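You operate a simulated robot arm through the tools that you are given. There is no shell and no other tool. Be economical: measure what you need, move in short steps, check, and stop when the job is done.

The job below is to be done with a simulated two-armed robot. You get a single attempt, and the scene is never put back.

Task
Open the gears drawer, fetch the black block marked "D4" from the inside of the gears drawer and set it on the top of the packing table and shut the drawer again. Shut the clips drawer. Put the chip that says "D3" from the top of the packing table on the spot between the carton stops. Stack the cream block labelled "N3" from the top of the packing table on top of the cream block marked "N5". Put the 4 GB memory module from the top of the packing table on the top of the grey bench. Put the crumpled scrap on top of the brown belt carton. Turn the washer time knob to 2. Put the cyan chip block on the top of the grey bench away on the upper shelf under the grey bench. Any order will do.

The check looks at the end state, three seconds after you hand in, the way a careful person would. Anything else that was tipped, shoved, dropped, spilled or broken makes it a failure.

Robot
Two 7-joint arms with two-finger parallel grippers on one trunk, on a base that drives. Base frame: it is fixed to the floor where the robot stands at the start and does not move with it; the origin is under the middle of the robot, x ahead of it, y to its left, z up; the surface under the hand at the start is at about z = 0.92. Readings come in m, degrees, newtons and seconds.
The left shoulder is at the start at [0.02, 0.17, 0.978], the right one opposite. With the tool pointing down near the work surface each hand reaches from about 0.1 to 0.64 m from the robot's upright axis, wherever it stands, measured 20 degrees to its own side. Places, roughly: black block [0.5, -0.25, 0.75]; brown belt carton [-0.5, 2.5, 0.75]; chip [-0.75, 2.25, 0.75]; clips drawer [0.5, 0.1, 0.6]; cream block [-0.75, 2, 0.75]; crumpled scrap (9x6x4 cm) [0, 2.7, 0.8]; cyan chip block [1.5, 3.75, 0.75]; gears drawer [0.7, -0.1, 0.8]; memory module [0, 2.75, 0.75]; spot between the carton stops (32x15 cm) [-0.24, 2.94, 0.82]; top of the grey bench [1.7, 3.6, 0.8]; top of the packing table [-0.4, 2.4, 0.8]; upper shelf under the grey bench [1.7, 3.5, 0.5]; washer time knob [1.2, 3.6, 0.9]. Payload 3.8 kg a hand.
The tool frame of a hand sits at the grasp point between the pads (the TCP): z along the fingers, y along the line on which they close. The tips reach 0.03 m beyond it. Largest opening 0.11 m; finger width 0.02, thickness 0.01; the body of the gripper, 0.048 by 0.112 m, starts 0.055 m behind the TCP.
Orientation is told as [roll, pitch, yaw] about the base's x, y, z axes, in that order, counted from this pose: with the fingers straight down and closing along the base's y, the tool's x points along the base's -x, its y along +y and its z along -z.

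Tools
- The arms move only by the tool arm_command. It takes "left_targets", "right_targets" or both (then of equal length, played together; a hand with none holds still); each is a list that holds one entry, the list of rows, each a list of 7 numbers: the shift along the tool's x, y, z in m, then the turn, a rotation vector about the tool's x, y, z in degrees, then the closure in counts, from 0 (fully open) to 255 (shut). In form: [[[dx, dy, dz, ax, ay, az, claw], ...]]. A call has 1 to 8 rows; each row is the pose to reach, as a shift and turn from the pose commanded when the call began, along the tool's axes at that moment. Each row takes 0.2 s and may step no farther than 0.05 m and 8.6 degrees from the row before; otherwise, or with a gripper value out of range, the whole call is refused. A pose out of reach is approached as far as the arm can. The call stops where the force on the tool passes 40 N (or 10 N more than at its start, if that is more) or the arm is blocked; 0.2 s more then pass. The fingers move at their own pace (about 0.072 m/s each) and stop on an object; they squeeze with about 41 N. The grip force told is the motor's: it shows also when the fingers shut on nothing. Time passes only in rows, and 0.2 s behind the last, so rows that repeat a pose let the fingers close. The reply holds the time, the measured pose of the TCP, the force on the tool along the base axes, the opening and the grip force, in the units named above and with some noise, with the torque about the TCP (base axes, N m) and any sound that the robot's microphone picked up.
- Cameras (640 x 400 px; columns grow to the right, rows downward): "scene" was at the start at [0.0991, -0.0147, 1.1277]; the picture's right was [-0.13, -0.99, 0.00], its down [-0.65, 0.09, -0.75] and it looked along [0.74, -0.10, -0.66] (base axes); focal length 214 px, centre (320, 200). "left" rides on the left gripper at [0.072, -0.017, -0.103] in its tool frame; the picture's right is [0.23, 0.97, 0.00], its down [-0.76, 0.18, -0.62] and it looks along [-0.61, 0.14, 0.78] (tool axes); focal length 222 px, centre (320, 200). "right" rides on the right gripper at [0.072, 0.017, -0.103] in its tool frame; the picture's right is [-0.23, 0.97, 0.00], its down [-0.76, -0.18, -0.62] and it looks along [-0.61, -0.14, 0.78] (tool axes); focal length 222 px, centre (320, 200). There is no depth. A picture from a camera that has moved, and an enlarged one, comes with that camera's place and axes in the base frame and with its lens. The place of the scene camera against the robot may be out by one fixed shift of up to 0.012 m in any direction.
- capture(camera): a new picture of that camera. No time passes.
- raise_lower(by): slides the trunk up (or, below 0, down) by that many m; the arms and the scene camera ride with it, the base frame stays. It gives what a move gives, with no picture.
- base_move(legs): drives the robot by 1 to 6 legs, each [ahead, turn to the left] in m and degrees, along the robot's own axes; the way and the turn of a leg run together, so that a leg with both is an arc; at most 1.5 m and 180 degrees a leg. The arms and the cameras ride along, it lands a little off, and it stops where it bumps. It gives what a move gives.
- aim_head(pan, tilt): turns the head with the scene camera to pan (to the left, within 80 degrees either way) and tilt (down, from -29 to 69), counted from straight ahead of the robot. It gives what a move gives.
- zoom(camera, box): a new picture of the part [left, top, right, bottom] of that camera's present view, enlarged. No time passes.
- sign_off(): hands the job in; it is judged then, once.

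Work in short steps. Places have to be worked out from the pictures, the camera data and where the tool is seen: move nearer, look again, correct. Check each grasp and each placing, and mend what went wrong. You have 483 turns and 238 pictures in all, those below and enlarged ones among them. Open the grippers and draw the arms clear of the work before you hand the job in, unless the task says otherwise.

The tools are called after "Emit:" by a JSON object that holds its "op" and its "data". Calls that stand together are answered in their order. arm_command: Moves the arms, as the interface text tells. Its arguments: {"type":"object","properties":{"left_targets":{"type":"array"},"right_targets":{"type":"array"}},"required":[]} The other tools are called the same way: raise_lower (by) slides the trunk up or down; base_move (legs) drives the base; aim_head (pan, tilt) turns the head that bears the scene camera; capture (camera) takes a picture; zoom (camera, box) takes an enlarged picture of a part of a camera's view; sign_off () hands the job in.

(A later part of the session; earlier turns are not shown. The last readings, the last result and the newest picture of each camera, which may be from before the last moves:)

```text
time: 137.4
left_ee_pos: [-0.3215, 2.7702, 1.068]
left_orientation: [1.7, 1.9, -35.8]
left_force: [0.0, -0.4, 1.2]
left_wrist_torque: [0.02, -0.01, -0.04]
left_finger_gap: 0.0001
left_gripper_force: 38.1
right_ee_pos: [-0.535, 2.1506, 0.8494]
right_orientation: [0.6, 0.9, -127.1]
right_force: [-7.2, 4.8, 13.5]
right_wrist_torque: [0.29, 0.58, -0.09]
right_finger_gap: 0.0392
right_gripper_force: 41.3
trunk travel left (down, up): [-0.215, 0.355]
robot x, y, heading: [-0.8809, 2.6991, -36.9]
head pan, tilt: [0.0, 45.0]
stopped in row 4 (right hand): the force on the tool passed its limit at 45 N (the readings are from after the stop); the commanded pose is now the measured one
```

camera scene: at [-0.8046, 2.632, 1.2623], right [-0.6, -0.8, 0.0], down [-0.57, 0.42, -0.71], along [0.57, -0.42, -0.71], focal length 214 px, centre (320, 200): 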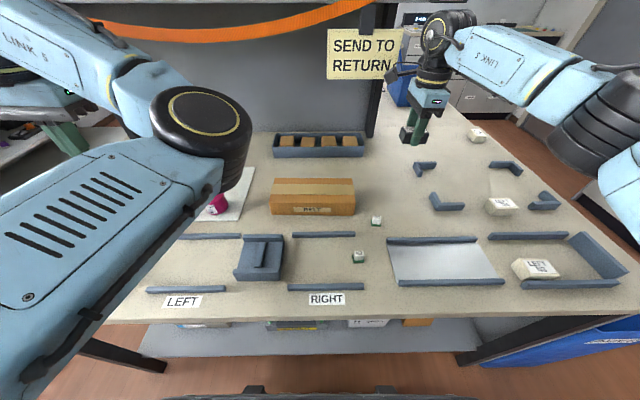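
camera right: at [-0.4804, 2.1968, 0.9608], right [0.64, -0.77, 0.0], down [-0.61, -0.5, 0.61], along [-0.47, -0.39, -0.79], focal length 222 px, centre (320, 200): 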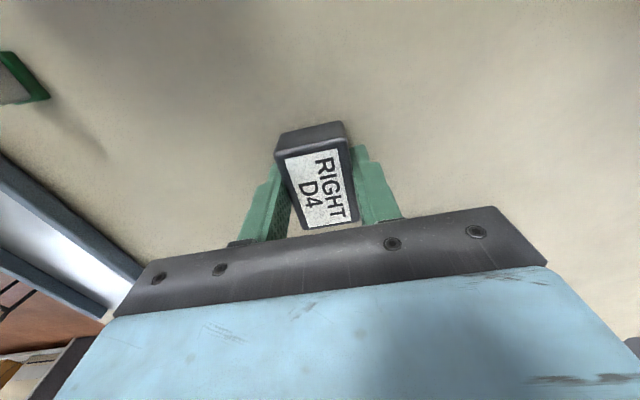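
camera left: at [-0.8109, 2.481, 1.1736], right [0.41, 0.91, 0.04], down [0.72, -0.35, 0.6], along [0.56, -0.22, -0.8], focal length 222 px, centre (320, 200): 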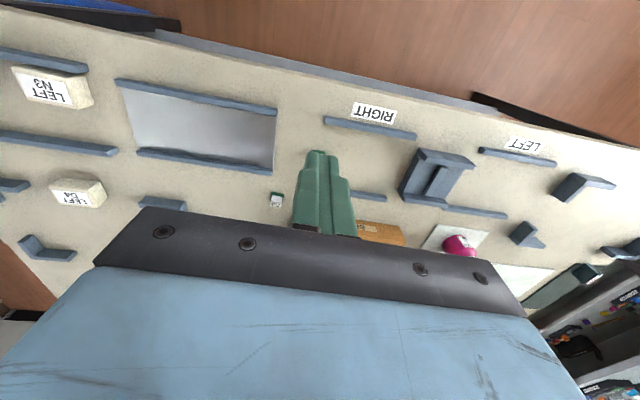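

Contact: the block is on the table (surface about z 0.815). I open and lift away.

Emit:
{"op": "arm_command", "data": {"right_targets": [[[0, 0, -0.002, 0, 0, 0, 200], [0, 0, -0.002, 0, 0, 0, 130], [0, 0, -0.002, 0, 0, 0, 80], [0, 0, -0.002, 0, 0, 0, 60], [0, 0, -0.03, 0, 0, 0, 60], [0, 0, -0.07, 0, 0, 0, 60], [0, 0, -0.11, 0, 0, 0, 60], [0, 0, -0.15, 0, 0, 0, 60]]]}}

Emit:
{"op": "capture", "data": {"camera": "right"}}

```text
time: 139.2
left_ee_pos: [-0.3217, 2.7702, 1.068]
left_orientation: [1.9, 2.0, -35.6]
left_force: [-0.5, 0.1, -0.1]
left_wrist_torque: [0.0, 0.0, 0.01]
left_finger_gap: 0.0
left_gripper_force: 37.2
right_ee_pos: [-0.5386, 2.1492, 0.9978]
right_orientation: [0.6, 0.8, -127.3]
right_force: [-0.5, 0.1, 0.4]
right_wrist_torque: [-0.01, 0.02, 0.05]
right_finger_gap: 0.0842
right_gripper_force: 0.1
trunk travel left (down, up): [-0.215, 0.355]
robot x, y, heading: [-0.8793, 2.6993, -36.6]
head pan, tilt: [0.0, 45.0]
```

```text
186 pictures are left
camera right: at [-0.4819, 2.1959, 1.1029], right [0.64, -0.77, 0.01], down [-0.61, -0.5, 0.61], along [-0.47, -0.39, -0.79], focal length 222 px, centre (320, 200)
```

right: 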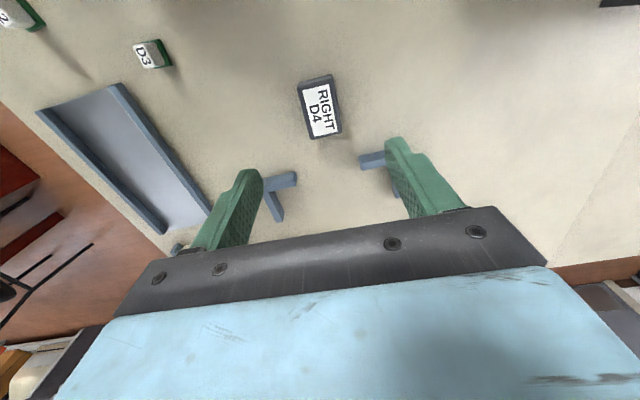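

D4 stands flat on the table. Next the D3 chip at about (-0.608, 2.312): I move the right hand over it and look.

Emit:
{"op": "arm_command", "data": {"right_targets": [[[0.022, -0.038, 0, 0, 0, 0, 60], [0.045, -0.077, 0, 0, 0, 0, 60], [0.067, -0.115, 0, 0, 0, 0, 100], [0.089, -0.153, 0, 0, 0, 0, 130], [0.089, -0.153, 0.03, 0, 0, 0, 130], [0.089, -0.153, 0.06, 0, 0, 0, 130]]]}}

Emit:
{"op": "capture", "data": {"camera": "right"}}

```text
time: 140.6
left_ee_pos: [-0.3214, 2.7701, 1.0682]
left_orientation: [1.9, 2.0, -35.8]
left_force: [-0.6, 0.7, -0.5]
left_wrist_torque: [0.01, 0.01, 0.0]
left_finger_gap: 0.0003
left_gripper_force: 37.8
right_ee_pos: [-0.6044, 2.3139, 0.9384]
right_orientation: [0.7, 0.8, -127.4]
right_force: [-0.4, 0.8, -0.6]
right_wrist_torque: [-0.02, 0.0, 0.04]
right_finger_gap: 0.0539
right_gripper_force: 0.1
trunk travel left (down, up): [-0.215, 0.355]
robot x, y, heading: [-0.8836, 2.6976, -36.6]
head pan, tilt: [0.0, 45.0]
```

```text
185 pictures are left
camera right: at [-0.5487, 2.3602, 1.0436], right [0.64, -0.77, 0.01], down [-0.61, -0.5, 0.61], along [-0.47, -0.39, -0.79], focal length 222 px, centre (320, 200)
```

right: 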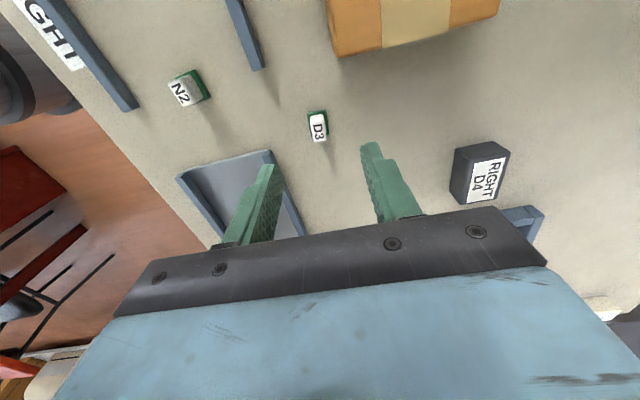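

The chip is right under the hand. I lower so the pads take the white body just above its base, and close.

Emit:
{"op": "arm_command", "data": {"right_targets": [[[0.002, 0.001, 0.03, -0.6, 0, 0, 130], [0.002, 0.001, 0.06, -0.6, 0, 0, 130], [0.002, 0.001, 0.075, -0.6, 0, 0, 130], [0.002, 0.001, 0.083, -0.6, 0, 0, 130]]]}}

Emit:
{"op": "capture", "data": {"camera": "right"}}

```text
time: 141.6
left_ee_pos: [-0.3215, 2.7697, 1.0683]
left_orientation: [1.9, 2.0, -35.7]
left_force: [-1.2, -0.9, 0.7]
left_wrist_torque: [0.0, -0.01, -0.01]
left_finger_gap: 0.0
left_gripper_force: 37.3
right_ee_pos: [-0.6009, 2.3156, 0.8535]
right_orientation: [1.1, 1.0, -127.3]
right_force: [-0.5, -0.1, -0.3]
right_wrist_torque: [0.02, -0.04, -0.03]
right_finger_gap: 0.0537
right_gripper_force: 0.1
trunk travel left (down, up): [-0.215, 0.355]
robot x, y, heading: [-0.883, 2.6979, -36.8]
head pan, tilt: [0.0, 45.0]
```

```text
184 pictures are left
camera right: at [-0.5453, 2.3616, 0.9593], right [0.64, -0.77, 0.02], down [-0.62, -0.5, 0.61], along [-0.46, -0.4, -0.79], focal length 222 px, centre (320, 200)
```

right: 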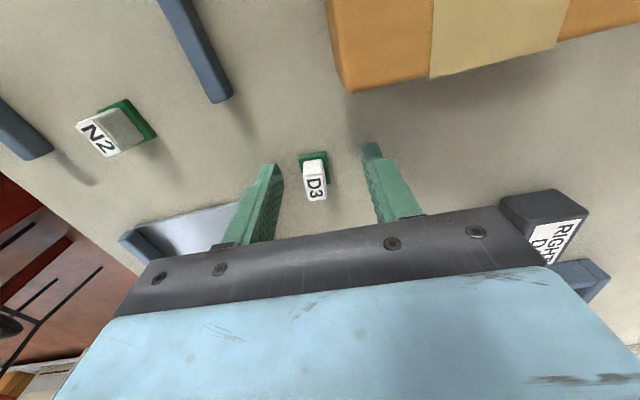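

The chip is centred between the pads; I close.

Emit:
{"op": "arm_command", "data": {"right_targets": [[[0, -0.001, 0, 0, 0, 0, 180], [0, -0.001, 0, 0, 0, 0, 220], [0, -0.001, 0, 0, 0, 0, 255], [0, -0.001, 0, 0, 0, 0, 255], [0, -0.001, -0.006, 0, 0, 0, 255], [0, -0.001, -0.015, 0, 0, 0, 255], [0, -0.001, -0.03, 0, 0, 0, 255], [0, -0.001, -0.05, 0, 0, 0, 255]]]}}

Emit:
{"op": "capture", "data": {"camera": "right"}}

```text
time: 143.4
left_ee_pos: [-0.3211, 2.7681, 1.0686]
left_orientation: [1.8, 2.0, -35.7]
left_force: [0.2, -0.1, 1.5]
left_wrist_torque: [-0.02, 0.01, 0.01]
left_finger_gap: 0.0003
left_gripper_force: 37.6
right_ee_pos: [-0.6031, 2.3158, 0.9037]
right_orientation: [1.2, 0.8, -127.4]
right_force: [0.0, 0.3, -0.7]
right_wrist_torque: [-0.02, -0.01, 0.01]
right_finger_gap: 0.0169
right_gripper_force: 41.0
trunk travel left (down, up): [-0.215, 0.355]
robot x, y, heading: [-0.883, 2.6937, -36.7]
head pan, tilt: [0.0, 45.0]
```

```text
183 pictures are left
camera right: at [-0.5474, 2.3627, 1.0097], right [0.64, -0.77, 0.02], down [-0.62, -0.5, 0.61], along [-0.46, -0.4, -0.79], focal length 222 px, centre (320, 200)
```

right: 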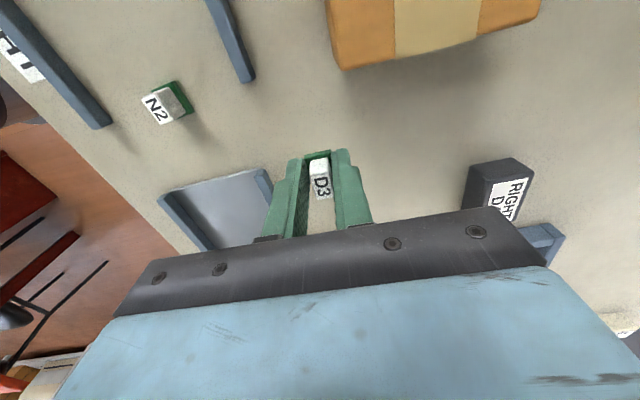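

Chip held (1.7 cm). I raise it gently and look left along the table for the next standing place.

Emit:
{"op": "arm_command", "data": {"right_targets": [[[0, -0.02, -0.03, 0, 0, 0, 255], [0, -0.04, -0.06, 0, 0, 0, 255], [0, -0.06, -0.09, 0, 0, 0, 255], [0, -0.08, -0.12, 0, 0, 0, 255], [0, -0.1, -0.15, 0, 0, 0, 255], [0, -0.12, -0.18, 0, 0, 0, 255], [0, -0.13, -0.2, 0, 0, 0, 255]]]}}

Emit:
{"op": "aim_head", "data": {"pan": 60, "tilt": 35}}

Emit:
{"op": "capture", "data": {"camera": "scene"}}

Emit:
{"op": "capture", "data": {"camera": "left"}}

```text
time: 145.0
left_ee_pos: [-0.3216, 2.7692, 1.0676]
left_orientation: [1.8, 2.0, -35.8]
left_force: [0.4, -0.1, -0.9]
left_wrist_torque: [0.01, -0.03, 0.0]
left_finger_gap: 0.0001
left_gripper_force: 37.3
right_ee_pos: [-0.712, 2.3936, 1.1009]
right_orientation: [1.1, 0.8, -127.4]
right_force: [-0.1, -0.2, 0.4]
right_wrist_torque: [0.02, 0.0, -0.02]
right_finger_gap: 0.0166
right_gripper_force: 41.4
trunk travel left (down, up): [-0.215, 0.355]
robot x, y, heading: [-0.8849, 2.6981, -36.6]
head pan, tilt: [0.0, 45.0]
```

```text
time: 146.3
left_ee_pos: [-0.3213, 2.7692, 1.0671]
left_orientation: [1.9, 2.0, -35.8]
left_force: [0.2, 0.4, -0.3]
left_wrist_torque: [-0.01, -0.01, 0.02]
left_finger_gap: 0.0
left_gripper_force: 37.4
right_ee_pos: [-0.7109, 2.3939, 1.1008]
right_orientation: [1.1, 0.7, -127.3]
right_force: [0.1, 0.1, 0.6]
right_wrist_torque: [-0.02, 0.02, 0.05]
right_finger_gap: 0.017
right_gripper_force: 41.1
trunk travel left (down, up): [-0.215, 0.355]
robot x, y, heading: [-0.881, 2.6967, -36.6]
head pan, tilt: [60.0, 35.0]
```

```text
182 pictures are left
camera scene: at [-0.7891, 2.7159, 1.2772], right [0.39, -0.92, 0.0], down [-0.53, -0.23, -0.82], along [0.75, 0.32, -0.57], focal length 214 px, centre (320, 200)
```

scene: 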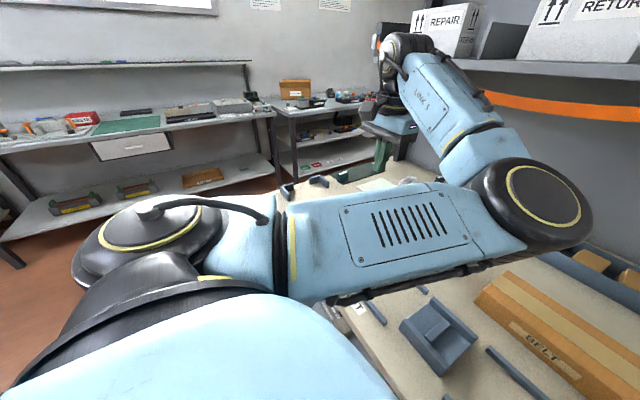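

```text
181 pictures are left
camera left: at [-0.3886, 2.7933, 1.1737], right [0.39, 0.92, 0.04], down [0.73, -0.33, 0.6], along [0.57, -0.2, -0.8], focal length 222 px, centre (320, 200)
```

left: 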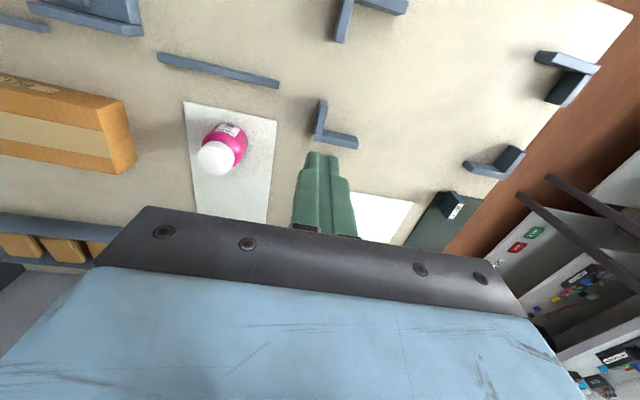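

The far set of carton stops centres on about (-0.227, 2.948), matching the given spot. I back off a little and shift 0.72 m along the table so the right hand can reach it.

Emit:
{"op": "base_move", "data": {"legs": [[-0.12, 0], [0, 88], [0.72, 0], [0, -88]]}}

Emit:
{"op": "aim_head", "data": {"pan": -5, "tilt": 45}}

Emit:
{"op": "capture", "data": {"camera": "scene"}}

```text
time: 158.5
left_ee_pos: [0.0253, 3.4145, 1.0676]
left_orientation: [1.9, 2.1, -34.2]
left_force: [0.8, -0.5, -0.1]
left_wrist_torque: [0.01, -0.01, 0.0]
left_finger_gap: 0.0
left_gripper_force: 37.3
right_ee_pos: [-0.3537, 3.0287, 1.1023]
right_orientation: [1.2, 0.7, -125.8]
right_force: [0.6, 0.0, -0.4]
right_wrist_torque: [0.01, -0.01, 0.01]
right_finger_gap: 0.0167
right_gripper_force: 41.0
trunk travel left (down, up): [-0.215, 0.355]
robot x, y, heading: [-0.5313, 3.3231, -35.1]
head pan, tilt: [60.0, 35.0]
```

```text
time: 159.8
left_ee_pos: [0.0262, 3.4154, 1.0676]
left_orientation: [1.9, 2.0, -34.2]
left_force: [-0.6, -0.2, -0.2]
left_wrist_torque: [0.02, -0.04, -0.01]
left_finger_gap: 0.0
left_gripper_force: 37.5
right_ee_pos: [-0.3552, 3.0302, 1.1012]
right_orientation: [1.2, 0.9, -125.8]
right_force: [0.0, -0.5, -0.2]
right_wrist_torque: [0.02, -0.01, 0.05]
right_finger_gap: 0.0168
right_gripper_force: 41.1
trunk travel left (down, up): [-0.215, 0.355]
robot x, y, heading: [-0.5366, 3.3275, -35.1]
head pan, tilt: [-5.0, 45.0]
```

```text
180 pictures are left
camera scene: at [-0.4587, 3.2601, 1.2624], right [-0.65, -0.76, 0.0], down [-0.54, 0.46, -0.71], along [0.54, -0.46, -0.71], focal length 214 px, centre (320, 200)
```

scene: 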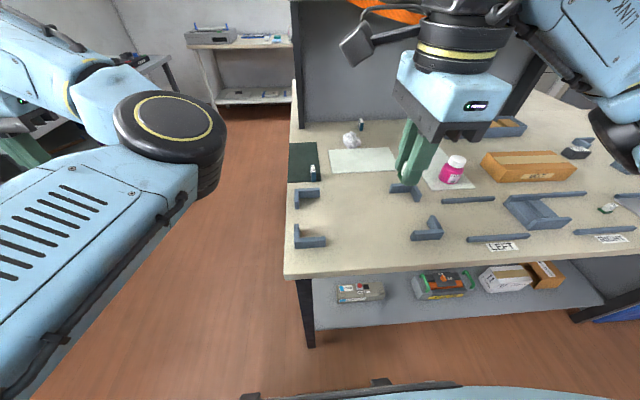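

The spot lies between the four stops in view. I move the chip over its centre and lower.

Emit:
{"op": "arm_command", "data": {"right_targets": [[[0.002, 0.04, 0, 0, 0, 0, 255], [0.004, 0.08, 0, 0, 0, 0, 255], [0.006, 0.12, 0, 0, 0, 0, 255], [0.008, 0.152, 0, 0, 0, 0, 255], [0.008, 0.152, 0.05, 0, 0, 0, 255], [0.008, 0.152, 0.1, 0, 0, 0, 255], [0.008, 0.152, 0.15, 0, 0, 0, 255], [0.008, 0.152, 0.2, 0, 0, 0, 255]]]}}

Emit:
{"op": "capture", "data": {"camera": "right"}}

```text
time: 161.6
left_ee_pos: [0.0254, 3.4146, 1.0683]
left_orientation: [1.9, 2.0, -34.2]
left_force: [0.4, -0.5, 0.3]
left_wrist_torque: [-0.01, -0.01, 0.03]
left_finger_gap: 0.0
left_gripper_force: 37.5
right_ee_pos: [-0.2226, 2.947, 0.9043]
right_orientation: [1.2, 1.0, -125.9]
right_force: [0.4, 0.4, -0.2]
right_wrist_torque: [0.01, -0.01, 0.0]
right_finger_gap: 0.0168
right_gripper_force: 41.5
trunk travel left (down, up): [-0.215, 0.355]
robot x, y, heading: [-0.5333, 3.3301, -35.3]
head pan, tilt: [-5.0, 45.0]
```

```text
179 pictures are left
camera right: at [-0.1682, 2.9951, 1.0096], right [0.66, -0.75, 0.02], down [-0.61, -0.51, 0.61], along [-0.45, -0.41, -0.79], focal length 222 px, centre (320, 200)
```

right: 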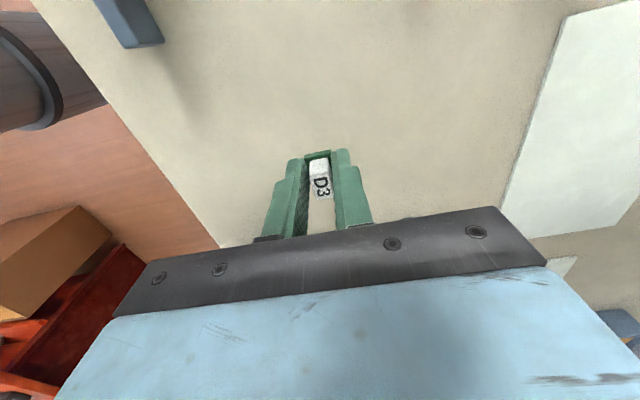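

Over the spot with clear table below; I lower gently to contact.

Emit:
{"op": "arm_command", "data": {"right_targets": [[[0, 0, 0.025, 0, 0, 0, 255], [0, 0, 0.042, 0, 0, 0, 255], [0, 0, 0.045, 0, 0, 0, 255], [0, 0, 0.048, 0, 0, 0, 255], [0, 0, 0.05, 0, 0, 0, 255]]]}}

```text
time: 162.8
left_ee_pos: [0.0262, 3.414, 1.0676]
left_orientation: [1.9, 2.1, -34.2]
left_force: [0.6, 0.7, -0.7]
left_wrist_torque: [0.02, 0.01, 0.03]
left_finger_gap: 0.0001
left_gripper_force: 38.0
right_ee_pos: [-0.2224, 2.9468, 0.8542]
right_orientation: [1.2, 0.8, -125.8]
right_force: [-0.3, -0.3, 0.0]
right_wrist_torque: [-0.01, -0.06, 0.02]
right_finger_gap: 0.0169
right_gripper_force: 40.7
trunk travel left (down, up): [-0.215, 0.355]
robot x, y, heading: [-0.5341, 3.3274, -35.3]
head pan, tilt: [-5.0, 45.0]
```

No contact yet; I go a few more millimetres.

Emit:
{"op": "arm_command", "data": {"right_targets": [[[0, 0, 0.002, 0, 0, 0, 255], [0, 0, 0.004, 0, 0, 0, 255], [0, 0, 0.006, 0, 0, 0, 255], [0, 0, 0.008, 0, 0, 0, 255]]]}}

```text
time: 163.8
left_ee_pos: [0.0229, 3.4169, 1.0696]
left_orientation: [1.9, 1.9, -34.2]
left_force: [0.3, -0.5, 0.1]
left_wrist_torque: [-0.02, 0.03, 0.02]
left_finger_gap: 0.0003
left_gripper_force: 37.7
right_ee_pos: [-0.2216, 2.9477, 0.8514]
right_orientation: [1.8, 1.0, -126.0]
right_force: [-5.4, -3.9, 39.3]
right_wrist_torque: [-0.23, 0.26, -0.03]
right_finger_gap: 0.0172
right_gripper_force: 41.0
trunk travel left (down, up): [-0.215, 0.355]
robot x, y, heading: [-0.5308, 3.3304, -35.3]
head pan, tilt: [-5.0, 45.0]
```

Contact with 39 N; I ease off, open slowly and lift.

Emit:
{"op": "arm_command", "data": {"right_targets": [[[0, 0, -0.005, 0, 0, 0, 255], [0, 0, -0.006, 0, 0, 0, 230], [0, 0, -0.006, 0, 0, 0, 190], [0, 0, -0.006, 0, 0, 0, 150], [0, 0, -0.006, 0, 0, 0, 130], [0, 0, -0.03, 0, 0, 0, 130], [0, 0, -0.07, 0, 0, 0, 130], [0, 0, -0.11, 0, 0, 0, 130]]]}}

Emit:
{"op": "capture", "data": {"camera": "right"}}

```text
time: 165.6
left_ee_pos: [0.0259, 3.4159, 1.0674]
left_orientation: [1.9, 2.0, -34.2]
left_force: [0.8, -0.7, 0.2]
left_wrist_torque: [0.04, 0.04, -0.01]
left_finger_gap: 0.0002
left_gripper_force: 37.4
right_ee_pos: [-0.2235, 2.9475, 0.9579]
right_orientation: [1.2, 0.8, -125.8]
right_force: [-0.1, 0.1, -0.2]
right_wrist_torque: [-0.01, -0.02, -0.02]
right_finger_gap: 0.0539
right_gripper_force: 0.2
trunk travel left (down, up): [-0.215, 0.355]
robot x, y, heading: [-0.5349, 3.3313, -34.9]
head pan, tilt: [-5.0, 45.0]
```

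```text
178 pictures are left
camera right: at [-0.1699, 2.9958, 1.062], right [0.66, -0.75, 0.02], down [-0.6, -0.51, 0.61], along [-0.45, -0.41, -0.79], focal length 222 px, centre (320, 200)
```

right: 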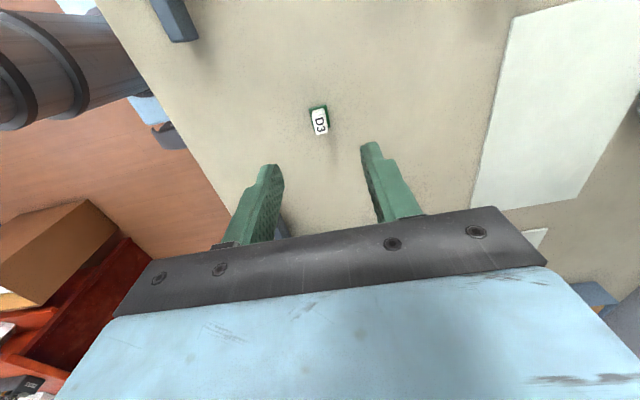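

The chip stands upright on the spot. I lift and draw back the right hand to see the scrap and the memory modules.

Emit:
{"op": "arm_command", "data": {"right_targets": [[[0, -0.02, -0.04, 0, 0, 0, 60], [-0.03, -0.05, -0.06, 0, 0, 0, 0], [-0.06, -0.08, -0.08, 0, 0, 0, 0], [-0.09, -0.11, -0.1, 0, 0, 0, 0], [-0.12, -0.13, -0.12, 0, 0, 0, 0], [-0.15, -0.15, -0.14, 0, 0, 0, 0]]]}}

Emit:
{"op": "zoom", "data": {"camera": "scene", "box": [270, 100, 490, 240]}}

```text
time: 167.0
left_ee_pos: [0.0253, 3.4143, 1.0678]
left_orientation: [1.9, 1.9, -34.1]
left_force: [-0.9, -0.8, 1.3]
left_wrist_torque: [-0.01, 0.05, 0.04]
left_finger_gap: 0.0
left_gripper_force: 38.1
right_ee_pos: [-0.4369, 2.9135, 1.0908]
right_orientation: [1.2, 0.8, -125.8]
right_force: [-0.2, -0.5, 0.3]
right_wrist_torque: [-0.01, 0.01, 0.04]
right_finger_gap: 0.1099
right_gripper_force: 0.0
trunk travel left (down, up): [-0.215, 0.355]
robot x, y, heading: [-0.5352, 3.3277, -35.2]
head pan, tilt: [-5.0, 45.0]
```

```text
2.86 times, centred on (380, 170) of scene
camera zoom: at [-0.4596, 3.2601, 1.2625], right [-0.65, -0.76, 0.0], down [-0.54, 0.46, -0.71], along [0.54, -0.46, -0.71], focal length 613 px, centre (149, 286)
```

zoom: 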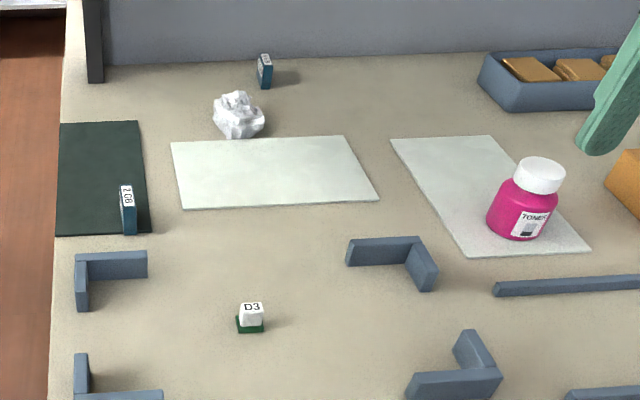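

Two modules: one marked "2 GB" on the dark mat and another behind the scrap. I zoom in to read them.

Emit:
{"op": "zoom", "data": {"camera": "scene", "box": [340, 112, 380, 137]}}

Emit:
{"op": "zoom", "data": {"camera": "scene", "box": [295, 155, 335, 180]}}

```text
16.00 times, centred on (360, 124) of scene
camera zoom: at [-0.4596, 3.2601, 1.2625], right [-0.65, -0.76, 0.0], down [-0.54, 0.46, -0.71], along [0.54, -0.46, -0.71], focal length 3432 px, centre (-320, 1408)
```

zoom: 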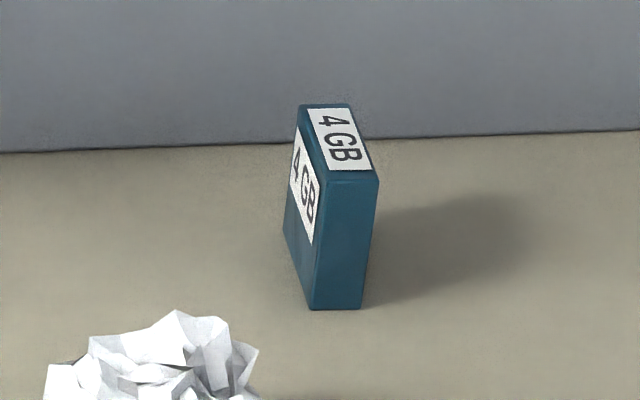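

```text
16.00 times, centred on (315, 168) of scene
camera zoom: at [-0.4596, 3.2601, 1.2625], right [-0.65, -0.76, 0.0], down [-0.54, 0.46, -0.71], along [0.54, -0.46, -0.71], focal length 3432 px, centre (400, 720)
```

zoom: 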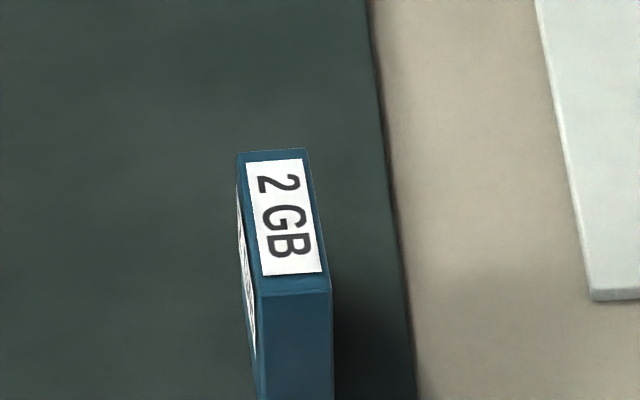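

The 4 GB module is the one near the divider, at about (0.088, 2.56); the scrap is at about (0.045, 2.67). Both are close to the table's far end, so I drive round the corner and face that end.

Emit:
{"op": "base_move", "data": {"legs": [[0, 58.7], [0.8, 0], [0, -76.5], [0.55, 0], [0, -77.5]]}}

Emit:
{"op": "aim_head", "data": {"pan": 0, "tilt": 45}}

Emit:
{"op": "capture", "data": {"camera": "scene"}}

```text
time: 170.6
left_ee_pos: [-0.2956, 3.8575, 1.0672]
left_orientation: [1.8, 1.9, 23.9]
left_force: [0.3, -0.7, -0.3]
left_wrist_torque: [0.01, 0.01, -0.01]
left_finger_gap: 0.0
left_gripper_force: 37.3
right_ee_pos: [-0.1146, 3.2012, 1.091]
right_orientation: [1.1, 0.8, -67.7]
right_force: [-0.4, 0.2, -0.5]
right_wrist_torque: [0.02, 0.03, 0.03]
right_finger_gap: 0.11
right_gripper_force: 0.0
trunk travel left (down, up): [-0.215, 0.355]
robot x, y, heading: [-0.5173, 3.335, 23.1]
head pan, tilt: [-5.0, 45.0]
stopped in leg 2: the robot was blocked; the commanded pose is now the measured one
```

```text
time: 171.3
left_ee_pos: [-0.2961, 3.8582, 1.069]
left_orientation: [1.9, 2.0, 23.9]
left_force: [-0.7, 0.8, 0.8]
left_wrist_torque: [0.01, 0.0, -0.01]
left_finger_gap: 0.0
left_gripper_force: 37.3
right_ee_pos: [-0.1134, 3.2009, 1.0908]
right_orientation: [1.1, 0.8, -67.7]
right_force: [0.3, -0.2, -0.4]
right_wrist_torque: [-0.02, 0.01, 0.02]
right_finger_gap: 0.1102
right_gripper_force: 0.1
trunk travel left (down, up): [-0.215, 0.355]
robot x, y, heading: [-0.5169, 3.3361, 23.2]
head pan, tilt: [0.0, 45.0]
```

```text
174 pictures are left
camera scene: at [-0.4278, 3.3736, 1.2624], right [0.39, -0.92, 0.0], down [-0.65, -0.28, -0.71], along [0.65, 0.28, -0.71], focal length 214 px, centre (320, 200)
```

scene: 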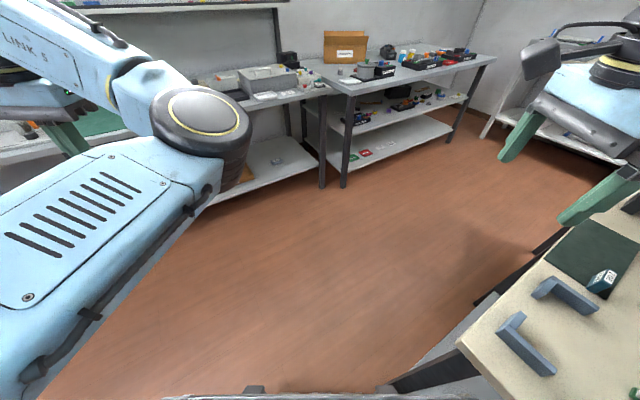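

The base bumped at the table corner. I back off, take a wider path around, and look again.

Emit:
{"op": "base_move", "data": {"legs": [[-0.15, 0], [0, 35], [0.5, 0], [0, -60], [0.75, 0]]}}

Emit:
{"op": "capture", "data": {"camera": "scene"}}

```text
time: 183.2
left_ee_pos: [0.7906, 4.0537, 1.0688]
left_orientation: [1.9, 2.0, -1.2]
left_force: [-0.1, 0.2, -0.3]
left_wrist_torque: [-0.03, 0.01, -0.01]
left_finger_gap: 0.0
left_gripper_force: 38.0
right_ee_pos: [0.6746, 3.3818, 1.0904]
right_orientation: [1.2, 0.7, -92.9]
right_force: [0.5, -0.1, 0.0]
right_wrist_torque: [-0.01, 0.0, 0.02]
right_finger_gap: 0.1101
right_gripper_force: 0.1
trunk travel left (down, up): [-0.215, 0.355]
robot x, y, heading: [0.3692, 3.6764, -2.0]
head pan, tilt: [0.0, 45.0]
```

```text
173 pictures are left
camera scene: at [0.4655, 3.6698, 1.2623], right [-0.04, -1.0, 0.0], down [-0.71, 0.03, -0.71], along [0.71, -0.03, -0.71], focal length 214 px, centre (320, 200)
```

scene: 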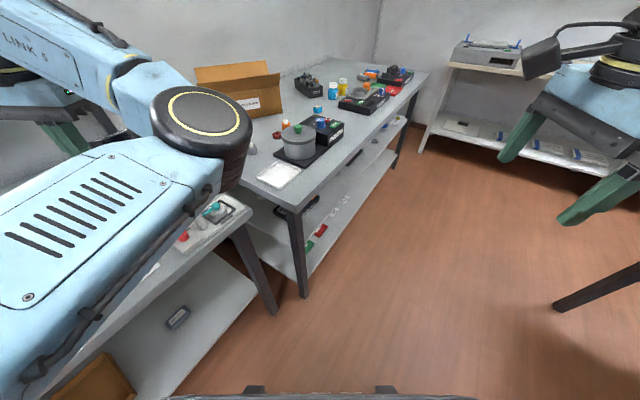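

The grey bench with the washer is right here ahead-left. First the table end: I turn right and drive to stand in front of it.

Emit:
{"op": "base_move", "data": {"legs": [[0, -68], [0.38, 0], [0, -60.5]]}}

Emit:
{"op": "capture", "data": {"camera": "scene"}}

```text
time: 191.3
left_ee_pos: [0.5156, 2.7643, 1.067]
left_orientation: [1.9, 1.9, -130.7]
left_force: [-0.2, -0.7, -0.5]
left_wrist_torque: [0.01, -0.01, 0.01]
left_finger_gap: 0.0
left_gripper_force: 37.4
right_ee_pos: [0.0705, 3.2788, 1.091]
right_orientation: [1.2, 0.9, 137.7]
right_force: [-0.3, -0.7, -0.3]
right_wrist_torque: [0.01, 0.01, -0.01]
right_finger_gap: 0.1102
right_gripper_force: 0.1
trunk travel left (down, up): [-0.215, 0.355]
robot x, y, heading: [0.4929, 3.3294, -131.8]
head pan, tilt: [0.0, 45.0]
```

```text
172 pictures are left
camera scene: at [0.4187, 3.2496, 1.2624], right [-0.75, 0.67, 0.0], down [0.47, 0.53, -0.71], along [-0.47, -0.53, -0.71], focal length 214 px, centre (320, 200)
```

scene: 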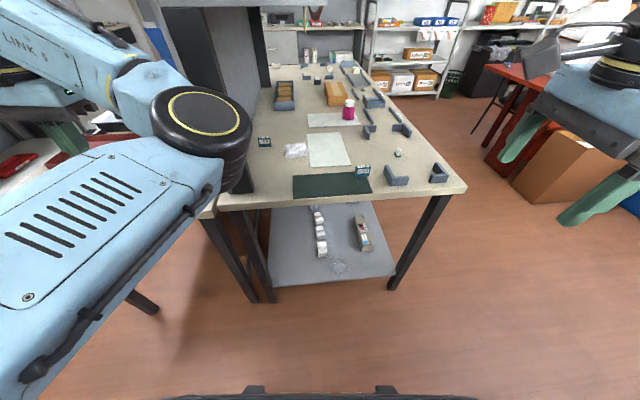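

The view confirms the module at (0.09, 2.563) and the scrap at (0.035, 2.675), with the divider wall starting at the table end to the left. I lower the trunk, bring the left hand inward away from the divider, and turn it 90°.

Emit:
{"op": "arm_command", "data": {"left_targets": [[[0.01, -0.03, 0, 0, 0, -7, 0], [0.02, -0.06, 0, 0, 0, -15, 0], [0.03, -0.09, 0, 0, 0, -23, 0], [0.04, -0.12, 0, 0, 0, -31, 0], [0.05, -0.15, 0, 0, 0, -39, 0], [0.06, -0.18, 0, 0, 0, -47, 0], [0.06, -0.21, 0, 0, 0, -55, 0], [0.06, -0.23, 0, 0, 0, -63, 0]]]}}

Emit:
{"op": "arm_command", "data": {"left_targets": [[[0, 0, 0, 0, 0, -8, 0], [0, 0, 0, 0, 0, -16, 0], [0, 0, 0, 0, 0, -24, 0], [0, 0, 0, 0, 0, -27, 0]]]}}

Emit:
{"op": "raise_lower", "data": {"by": -0.1}}

Emit:
{"op": "capture", "data": {"camera": "scene"}}

```text
time: 193.1
left_ee_pos: [0.4422, 2.7329, 1.0627]
left_orientation: [2.5, -0.7, -70.5]
left_force: [-0.4, -0.2, -0.6]
left_wrist_torque: [-0.03, 0.02, -0.04]
left_finger_gap: 0.1101
left_gripper_force: 0.1
left hand out of reach, approached as far as the arm can: row 1, 2, 3, 4, 5, 6, 7, 8
right_ee_pos: [0.0694, 3.2796, 1.0914]
right_orientation: [1.2, 0.9, 137.7]
right_force: [0.1, -0.2, 0.6]
right_wrist_torque: [-0.03, 0.0, 0.0]
right_finger_gap: 0.11
right_gripper_force: 0.1
trunk travel left (down, up): [-0.215, 0.355]
robot x, y, heading: [0.4904, 3.328, -131.5]
head pan, tilt: [0.0, 45.0]
```

```text
time: 194.1
left_ee_pos: [0.4465, 2.7247, 1.0607]
left_orientation: [2.1, -1.8, -40.7]
left_force: [-0.3, -0.4, -0.7]
left_wrist_torque: [0.01, 0.0, -0.01]
left_finger_gap: 0.1102
left_gripper_force: 0.1
right_ee_pos: [0.0705, 3.2797, 1.091]
right_orientation: [1.3, 0.8, 137.7]
right_force: [0.6, 0.0, -0.7]
right_wrist_torque: [0.03, -0.01, -0.03]
right_finger_gap: 0.1102
right_gripper_force: 0.0
trunk travel left (down, up): [-0.215, 0.355]
robot x, y, heading: [0.4915, 3.33, -131.6]
head pan, tilt: [0.0, 45.0]
```

```text
time: 195.4
left_ee_pos: [0.4467, 2.7254, 0.961]
left_orientation: [2.0, -1.8, -40.8]
left_force: [0.2, -0.2, -0.4]
left_wrist_torque: [0.04, -0.02, 0.01]
left_finger_gap: 0.1097
left_gripper_force: 0.0
right_ee_pos: [0.0697, 3.2803, 0.992]
right_orientation: [1.2, 0.9, 137.6]
right_force: [-0.4, 0.2, 0.6]
right_wrist_torque: [0.01, -0.03, 0.0]
right_finger_gap: 0.1102
right_gripper_force: 0.1
trunk travel left (down, up): [-0.115, 0.455]
robot x, y, heading: [0.4936, 3.3306, -131.8]
head pan, tilt: [0.0, 45.0]
```

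```text
171 pictures are left
camera scene: at [0.4189, 3.2495, 1.1625], right [-0.75, 0.67, 0.0], down [0.47, 0.53, -0.71], along [-0.47, -0.53, -0.71], focal length 214 px, centre (320, 200)
```

scene: 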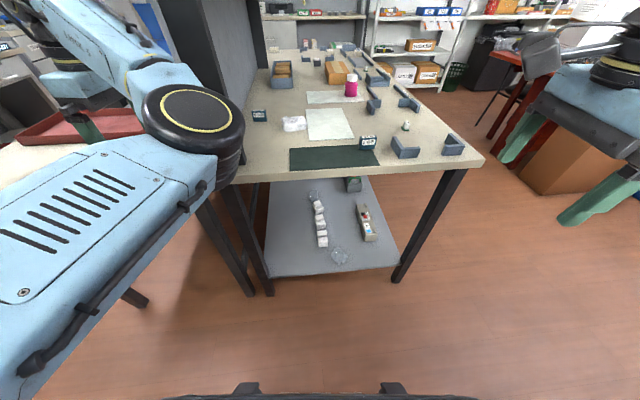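

The left arm sits in an awkward elbow posture. I try to bring the hand inward towards its normal working place.

Emit:
{"op": "arm_command", "data": {"left_targets": [[[0.03, 0, 0, 0, 0, 0, 0], [0.06, 0, 0, 0, 0, 0, 0], [0.09, 0, 0, 0, 0, 0, 0], [0.12, 0, 0, 0, 0, 0, 0], [0.14, 0, 0, 0, 0, 0, 0]]]}}

Emit:
{"op": "capture", "data": {"camera": "scene"}}

```text
time: 196.3
left_ee_pos: [0.3872, 2.7241, 0.9614]
left_orientation: [2.4, -1.6, -41.4]
left_force: [10.7, 10.2, -2.0]
left_wrist_torque: [-1.22, 1.11, -1.33]
left_finger_gap: 0.1101
left_gripper_force: 0.1
left hand out of reach, approached as far as the arm can: row 1, 2, 3, 4
right_ee_pos: [0.0703, 3.2794, 0.992]
right_orientation: [1.1, 0.9, 137.8]
right_force: [0.7, 0.1, 0.5]
right_wrist_torque: [0.0, -0.05, 0.0]
right_finger_gap: 0.11
right_gripper_force: 0.1
trunk travel left (down, up): [-0.115, 0.455]
robot x, y, heading: [0.4929, 3.3282, -131.7]
head pan, tilt: [0.0, 45.0]
stopped in row 4 (left hand): the force on the tool passed its limit at 72 N (the readings are from after the stop); the commanded pose is now the measured one
```

```text
170 pictures are left
camera scene: at [0.4195, 3.2502, 1.1624], right [-0.75, 0.66, 0.0], down [0.47, 0.53, -0.71], along [-0.47, -0.53, -0.71], focal length 214 px, centre (320, 200)
```

scene: 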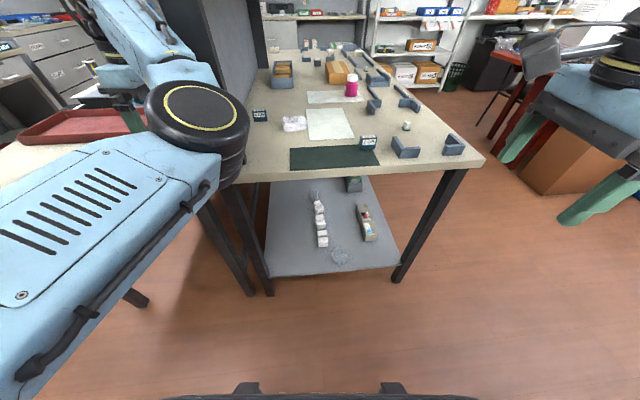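

The hand touched the divider from its other side. I move it off and back the robot well clear before rearranging the arm.

Emit:
{"op": "arm_command", "data": {"left_targets": [[[-0.02, 0, 0, 0, 0, 0, 0], [-0.04, 0, 0, 0, 0, 0, 0]]]}}

Emit:
{"op": "base_move", "data": {"legs": [[-0.3, 0]]}}

Emit:
{"op": "capture", "data": {"camera": "scene"}}

```text
time: 196.8
left_ee_pos: [0.4045, 2.7101, 0.9643]
left_orientation: [2.3, -1.6, -42.2]
left_force: [8.8, 12.9, 1.6]
left_wrist_torque: [-1.37, 1.28, -1.58]
left_finger_gap: 0.1099
left_gripper_force: 0.1
right_ee_pos: [0.0704, 3.282, 0.9914]
right_orientation: [1.4, 1.0, 137.7]
right_force: [-0.6, 0.0, -0.2]
right_wrist_torque: [-0.01, 0.05, -0.02]
right_finger_gap: 0.11
right_gripper_force: 0.0
trunk travel left (down, up): [-0.115, 0.455]
robot x, y, heading: [0.4931, 3.3325, -131.6]
head pan, tilt: [0.0, 45.0]
stopped in row 2 (left hand): the force on the tool passed its limit at 47 N (the readings are from after the stop); the commanded pose is now the measured one
```

```text
time: 198.9
left_ee_pos: [0.5991, 2.9312, 0.9621]
left_orientation: [2.6, -1.6, -42.5]
left_force: [-0.4, 0.0, 0.1]
left_wrist_torque: [0.0, 0.01, 0.01]
left_finger_gap: 0.1101
left_gripper_force: 0.1
right_ee_pos: [0.2686, 3.5045, 0.9912]
right_orientation: [1.2, 0.8, 137.3]
right_force: [0.4, 0.6, -0.1]
right_wrist_torque: [-0.01, -0.04, 0.01]
right_finger_gap: 0.11
right_gripper_force: 0.1
trunk travel left (down, up): [-0.115, 0.455]
robot x, y, heading: [0.6892, 3.5518, -132.2]
head pan, tilt: [0.0, 45.0]
```

```text
169 pictures are left
camera scene: at [0.6182, 3.4735, 1.1624], right [-0.74, 0.67, 0.0], down [0.47, 0.52, -0.71], along [-0.47, -0.53, -0.71], focal length 214 px, centre (320, 200)
```

scene: 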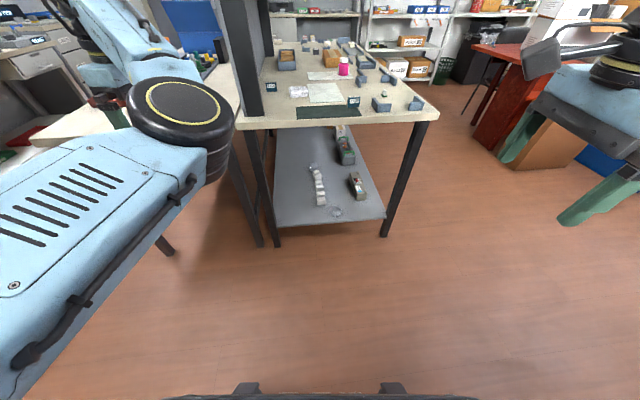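

Now clear. I try to bring the left hand inward and back again in free air.

Emit:
{"op": "arm_command", "data": {"left_targets": [[[0.02, 0.02, 0, 0, 0, 0, 0], [0.04, 0.04, 0, 0, 0, 0, 0], [0.06, 0.06, 0, 0, 0, 0, 0], [0.08, 0.08, 0, 0, 0, 0, 0], [0.1, 0.1, 0, 0, 0, 0, 0], [0.12, 0.12, 0, 0, 0, 0, 0], [0.15, 0.12, 0, 0, 0, 0, 0], [0.18, 0.12, 0, 0, 0, 0, 0]]]}}

Emit:
{"op": "capture", "data": {"camera": "scene"}}

```text
time: 200.7
left_ee_pos: [0.5938, 2.9497, 0.9657]
left_orientation: [2.5, -1.6, -42.3]
left_force: [-0.2, 0.1, -0.3]
left_wrist_torque: [0.0, -0.02, 0.01]
left_finger_gap: 0.1099
left_gripper_force: 0.0
left hand out of reach, approached as far as the arm can: row 1, 2, 3, 4, 5, 6, 7, 8
right_ee_pos: [0.268, 3.5047, 0.9916]
right_orientation: [1.1, 0.9, 137.3]
right_force: [0.0, -0.3, -0.6]
right_wrist_torque: [0.01, 0.01, 0.0]
right_finger_gap: 0.1097
right_gripper_force: 0.2
trunk travel left (down, up): [-0.115, 0.455]
robot x, y, heading: [0.6895, 3.5573, -132.2]
head pan, tilt: [0.0, 45.0]
```

```text
168 pictures are left
camera scene: at [0.618, 3.4732, 1.1624], right [-0.74, 0.67, 0.0], down [0.47, 0.53, -0.71], along [-0.47, -0.53, -0.71], focal length 214 px, centre (320, 200)
```

scene: 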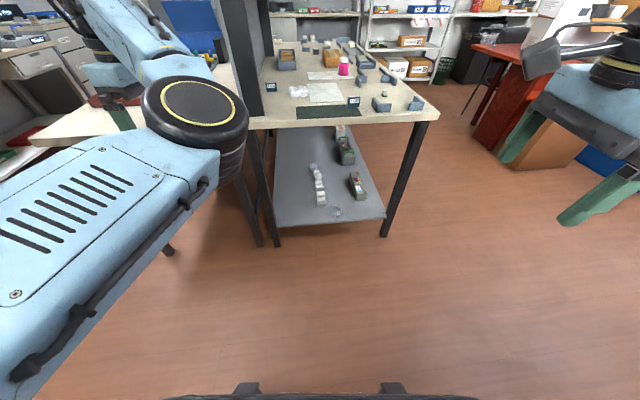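

The left arm is at a joint limit. I unwind it: turn the yaw back, then look at how free it gets.

Emit:
{"op": "arm_command", "data": {"left_targets": [[[0, 0, 0, 0, 0, 8, 0], [0, 0, 0, 0, 0, 16, 0], [0, 0, 0, 0, 0, 24, 0], [0, 0, 0, 0, 0, 32, 0], [0, 0, 0, 0, 0, 40, 0], [0, 0, 0, 0, 0, 48, 0], [0, 0, 0, 0, 0, 56, 0], [0, 0, 0, 0, 0, 64, 0]]]}}

Emit:
{"op": "arm_command", "data": {"left_targets": [[[0, 0, 0.02, 0, 0, 8, 0], [0, 0, 0.05, 0, 0, 16, 0], [0, 0, 0.08, 0, 0, 24, 0], [0, 0, 0.11, 0, 0, 26, 0], [0, 0, 0.14, 0, 0, 26, 0]]]}}

Emit:
{"op": "arm_command", "data": {"left_targets": [[[0.02, -0.02, 0.02, 0, 0, 0, 0], [0.04, -0.04, 0.04, 0, 0, 0, 0], [0.06, -0.06, 0.06, 0, 0, 0, 0], [0.08, -0.08, 0.08, 0, 0, 0, 0], [0.1, -0.1, 0.1, 0, 0, 0, 0]]]}}

Emit:
{"op": "capture", "data": {"camera": "scene"}}

```text
time: 202.5
left_ee_pos: [0.5876, 2.9497, 0.9683]
left_orientation: [2.6, 1.5, -106.6]
left_force: [0.2, -0.2, -1.0]
left_wrist_torque: [-0.01, 0.0, 0.01]
left_finger_gap: 0.1101
left_gripper_force: 0.0
right_ee_pos: [0.2694, 3.506, 0.9909]
right_orientation: [1.3, 0.9, 137.3]
right_force: [-0.9, -0.6, 1.1]
right_wrist_torque: [0.01, -0.01, 0.01]
right_finger_gap: 0.1103
right_gripper_force: 0.0
trunk travel left (down, up): [-0.115, 0.455]
robot x, y, heading: [0.6907, 3.5517, -132.1]
head pan, tilt: [0.0, 45.0]
```

```text
time: 203.7
left_ee_pos: [0.5935, 2.9537, 0.8273]
left_orientation: [1.7, 2.6, -132.5]
left_force: [1.1, 0.1, -0.1]
left_wrist_torque: [0.02, 0.02, 0.04]
left_finger_gap: 0.11
left_gripper_force: 0.1
left hand out of reach, approached as far as the arm can: row 1, 2
right_ee_pos: [0.269, 3.5053, 0.991]
right_orientation: [1.2, 0.9, 137.3]
right_force: [-0.1, 0.2, -0.1]
right_wrist_torque: [0.01, 0.0, -0.04]
right_finger_gap: 0.11
right_gripper_force: 0.1
trunk travel left (down, up): [-0.115, 0.455]
robot x, y, heading: [0.692, 3.554, -132.4]
head pan, tilt: [0.0, 45.0]
```

```text
time: 204.9
left_ee_pos: [0.5994, 3.0442, 0.6822]
left_orientation: [3.8, 2.1, -130.6]
left_force: [-0.5, 0.3, -0.4]
left_wrist_torque: [0.0, -0.05, -0.01]
left_finger_gap: 0.1099
left_gripper_force: 0.1
left hand out of reach, approached as far as the arm can: row 1, 2, 3, 4, 5
right_ee_pos: [0.2692, 3.5064, 0.9909]
right_orientation: [1.2, 1.0, 137.4]
right_force: [-1.4, -0.1, -0.7]
right_wrist_torque: [-0.01, -0.03, -0.01]
right_finger_gap: 0.11
right_gripper_force: 0.1
trunk travel left (down, up): [-0.115, 0.455]
robot x, y, heading: [0.6925, 3.5491, -132.1]
head pan, tilt: [0.0, 45.0]
```

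```text
167 pictures are left
camera scene: at [0.6179, 3.474, 1.1624], right [-0.74, 0.67, 0.0], down [0.47, 0.52, -0.71], along [-0.47, -0.53, -0.71], focal length 214 px, centre (320, 200)
```

scene: 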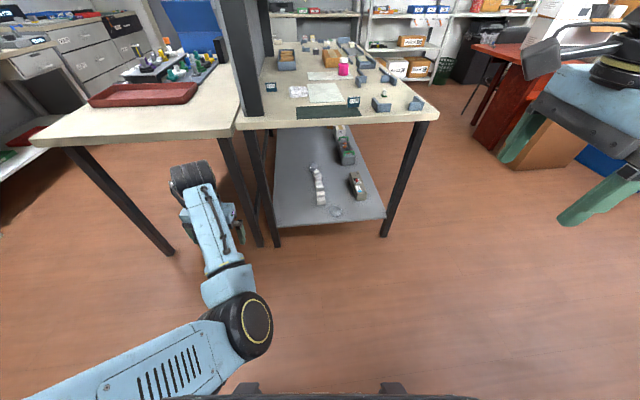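

I unwind further by turning the fingers forward (the posture used at the handle), extending a little, and then back.

Emit:
{"op": "arm_command", "data": {"left_targets": [[[-0.02, 0, -0.02, -4.6, -4.6, 4.6, 0], [-0.04, 0, -0.04, -9.2, -9.2, 9.2, 0], [-0.06, 0, -0.06, -13.8, -13.8, 13.8, 0], [-0.08, 0, -0.08, -18.4, -18.4, 18.4, 0], [-0.1, 0, -0.1, -23, -23, 23, 0], [-0.12, 0, -0.12, -27.6, -27.6, 27.6, 0], [-0.14, 0, -0.12, -32.2, -32.2, 32.2, 0], [-0.16, 0, -0.12, -36.8, -36.8, 36.8, 0]]]}}

Emit:
{"op": "arm_command", "data": {"left_targets": [[[0, 0, 0, -4.64, -4.64, 4.64, 0], [0, 0, 0, -9.28, -9.28, 9.28, 0], [0, 0, 0, -13.92, -13.92, 13.92, 0], [0, 0, 0, -18.56, -18.56, 18.56, 0], [0, 0, 0, -23.2, -23.2, 23.2, 0], [0, 0, 0, -27.84, -27.84, 27.84, 0], [0, 0, 0, -32.2, -32.2, 32.2, 0]]]}}

Emit:
{"op": "capture", "data": {"camera": "scene"}}

```text
time: 206.7
left_ee_pos: [0.471, 2.9445, 0.7923]
left_orientation: [47.4, -16.5, 179.6]
left_force: [0.3, 0.9, 0.8]
left_wrist_torque: [-0.01, 0.02, -0.01]
left_finger_gap: 0.1099
left_gripper_force: 0.0
right_ee_pos: [0.2691, 3.5054, 0.9912]
right_orientation: [1.2, 0.9, 137.2]
right_force: [0.1, 0.6, -0.4]
right_wrist_torque: [-0.05, -0.01, -0.04]
right_finger_gap: 0.11
right_gripper_force: 0.0
trunk travel left (down, up): [-0.115, 0.455]
robot x, y, heading: [0.6922, 3.552, -132.2]
head pan, tilt: [0.0, 45.0]
```

```text
time: 208.3
left_ee_pos: [0.4711, 2.9437, 0.7932]
left_orientation: [87.3, 1.5, 137.8]
left_force: [-0.5, 0.5, -0.3]
left_wrist_torque: [-0.01, 0.0, -0.02]
left_finger_gap: 0.11
left_gripper_force: 0.0
right_ee_pos: [0.2695, 3.5044, 0.9907]
right_orientation: [1.2, 0.9, 137.3]
right_force: [1.1, 1.0, -0.5]
right_wrist_torque: [-0.02, -0.01, -0.02]
right_finger_gap: 0.1098
right_gripper_force: 0.0
trunk travel left (down, up): [-0.115, 0.455]
robot x, y, heading: [0.6935, 3.5511, -132.2]
head pan, tilt: [0.0, 45.0]
```

```text
166 pictures are left
camera scene: at [0.618, 3.4731, 1.1624], right [-0.74, 0.67, 0.0], down [0.47, 0.53, -0.71], along [-0.47, -0.53, -0.71], focal length 214 px, centre (320, 200)
```

scene: 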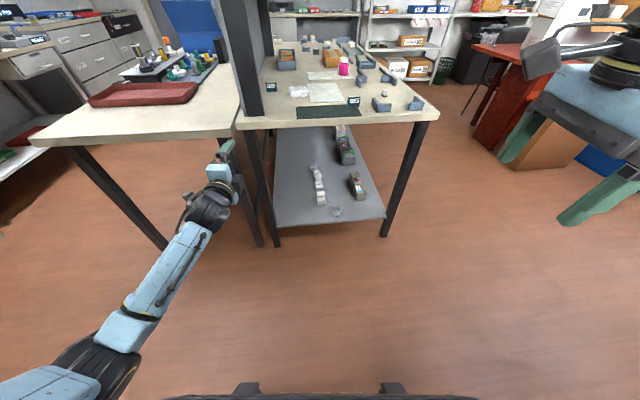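

Now it's reachable with the forearm running outward. I raise the hand to z 0.93, draw it back a little, and turn the fingers down again.

Emit:
{"op": "arm_command", "data": {"left_targets": [[[0, 0.035, -0.02, 0, 0, 0, 0], [0, 0.07, -0.04, 0, 0, 0, 0], [0, 0.105, -0.06, 0, 0, 0, 0], [0, 0.14, -0.08, 0, 0, 0, 0]]]}}

Emit:
{"op": "arm_command", "data": {"left_targets": [[[0, 0, 0, 4.6, 4.6, -4.6, 0], [0, 0, 0, 9.2, 9.2, -9.2, 0], [0, 0, 0, 13.8, 13.8, -13.8, 0], [0, 0, 0, 18.4, 18.4, -18.4, 0], [0, 0, 0, 23, 23, -23, 0], [0, 0, 0, 27.6, 27.6, -27.6, 0], [0, 0, 0, 32.2, 32.2, -32.2, 0], [0, 0, 0, 36.8, 36.8, -36.8, 0]]]}}

Emit:
{"op": "arm_command", "data": {"left_targets": [[[0, 0, 0, 4.64, 4.64, -4.64, 0], [0, 0, 0, 9.28, 9.28, -9.28, 0], [0, 0, 0, 13.92, 13.92, -13.92, 0], [0, 0, 0, 18.56, 18.56, -18.56, 0], [0, 0, 0, 23.2, 23.2, -23.2, 0], [0, 0, 0, 27.84, 27.84, -27.84, 0], [0, 0, 0, 32.2, 32.2, -32.2, 0]]]}}

Emit:
{"op": "capture", "data": {"camera": "scene"}}

```text
time: 209.3
left_ee_pos: [0.5177, 3.0008, 0.9371]
left_orientation: [87.1, 1.4, 137.8]
left_force: [-0.8, -0.3, -0.7]
left_wrist_torque: [-0.02, -0.01, 0.01]
left_finger_gap: 0.1101
left_gripper_force: 0.1
right_ee_pos: [0.268, 3.5073, 0.9912]
right_orientation: [1.2, 0.9, 137.4]
right_force: [0.8, 0.3, 0.1]
right_wrist_torque: [-0.03, -0.01, 0.0]
right_finger_gap: 0.11
right_gripper_force: 0.1
trunk travel left (down, up): [-0.115, 0.455]
robot x, y, heading: [0.691, 3.5576, -132.2]
head pan, tilt: [0.0, 45.0]
```

```text
time: 211.1
left_ee_pos: [0.5181, 3.0023, 0.9368]
left_orientation: [40.7, -16.3, -173.4]
left_force: [0.7, 0.1, 0.1]
left_wrist_torque: [-0.01, -0.05, -0.01]
left_finger_gap: 0.1098
left_gripper_force: 0.0
right_ee_pos: [0.2687, 3.5052, 0.9903]
right_orientation: [1.2, 0.9, 137.3]
right_force: [-0.5, 0.2, 0.1]
right_wrist_torque: [0.0, -0.02, -0.01]
right_finger_gap: 0.1096
right_gripper_force: 0.1
trunk travel left (down, up): [-0.115, 0.455]
robot x, y, heading: [0.6903, 3.5583, -132.3]
head pan, tilt: [0.0, 45.0]
```

```text
time: 212.7
left_ee_pos: [0.5042, 2.9568, 0.9389]
left_orientation: [1.6, 2.5, -132.5]
left_force: [-1.3, 0.4, 0.4]
left_wrist_torque: [-0.03, -0.02, -0.01]
left_finger_gap: 0.1099
left_gripper_force: 0.1
left hand out of reach, approached as far as the arm can: row 3, 4, 5, 6, 7
right_ee_pos: [0.2697, 3.5061, 0.9912]
right_orientation: [1.2, 0.9, 137.2]
right_force: [0.5, 0.3, -0.2]
right_wrist_torque: [-0.01, 0.01, -0.02]
right_finger_gap: 0.1099
right_gripper_force: 0.1
trunk travel left (down, up): [-0.115, 0.455]
robot x, y, heading: [0.6908, 3.5533, -132.0]
head pan, tilt: [0.0, 45.0]
```

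```text
165 pictures are left
camera scene: at [0.618, 3.4734, 1.1624], right [-0.74, 0.67, 0.0], down [0.47, 0.52, -0.71], along [-0.47, -0.53, -0.71], focal length 214 px, centre (320, 200)
```

scene: 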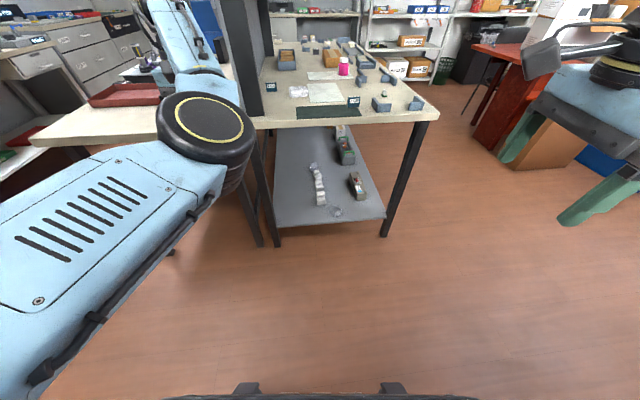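

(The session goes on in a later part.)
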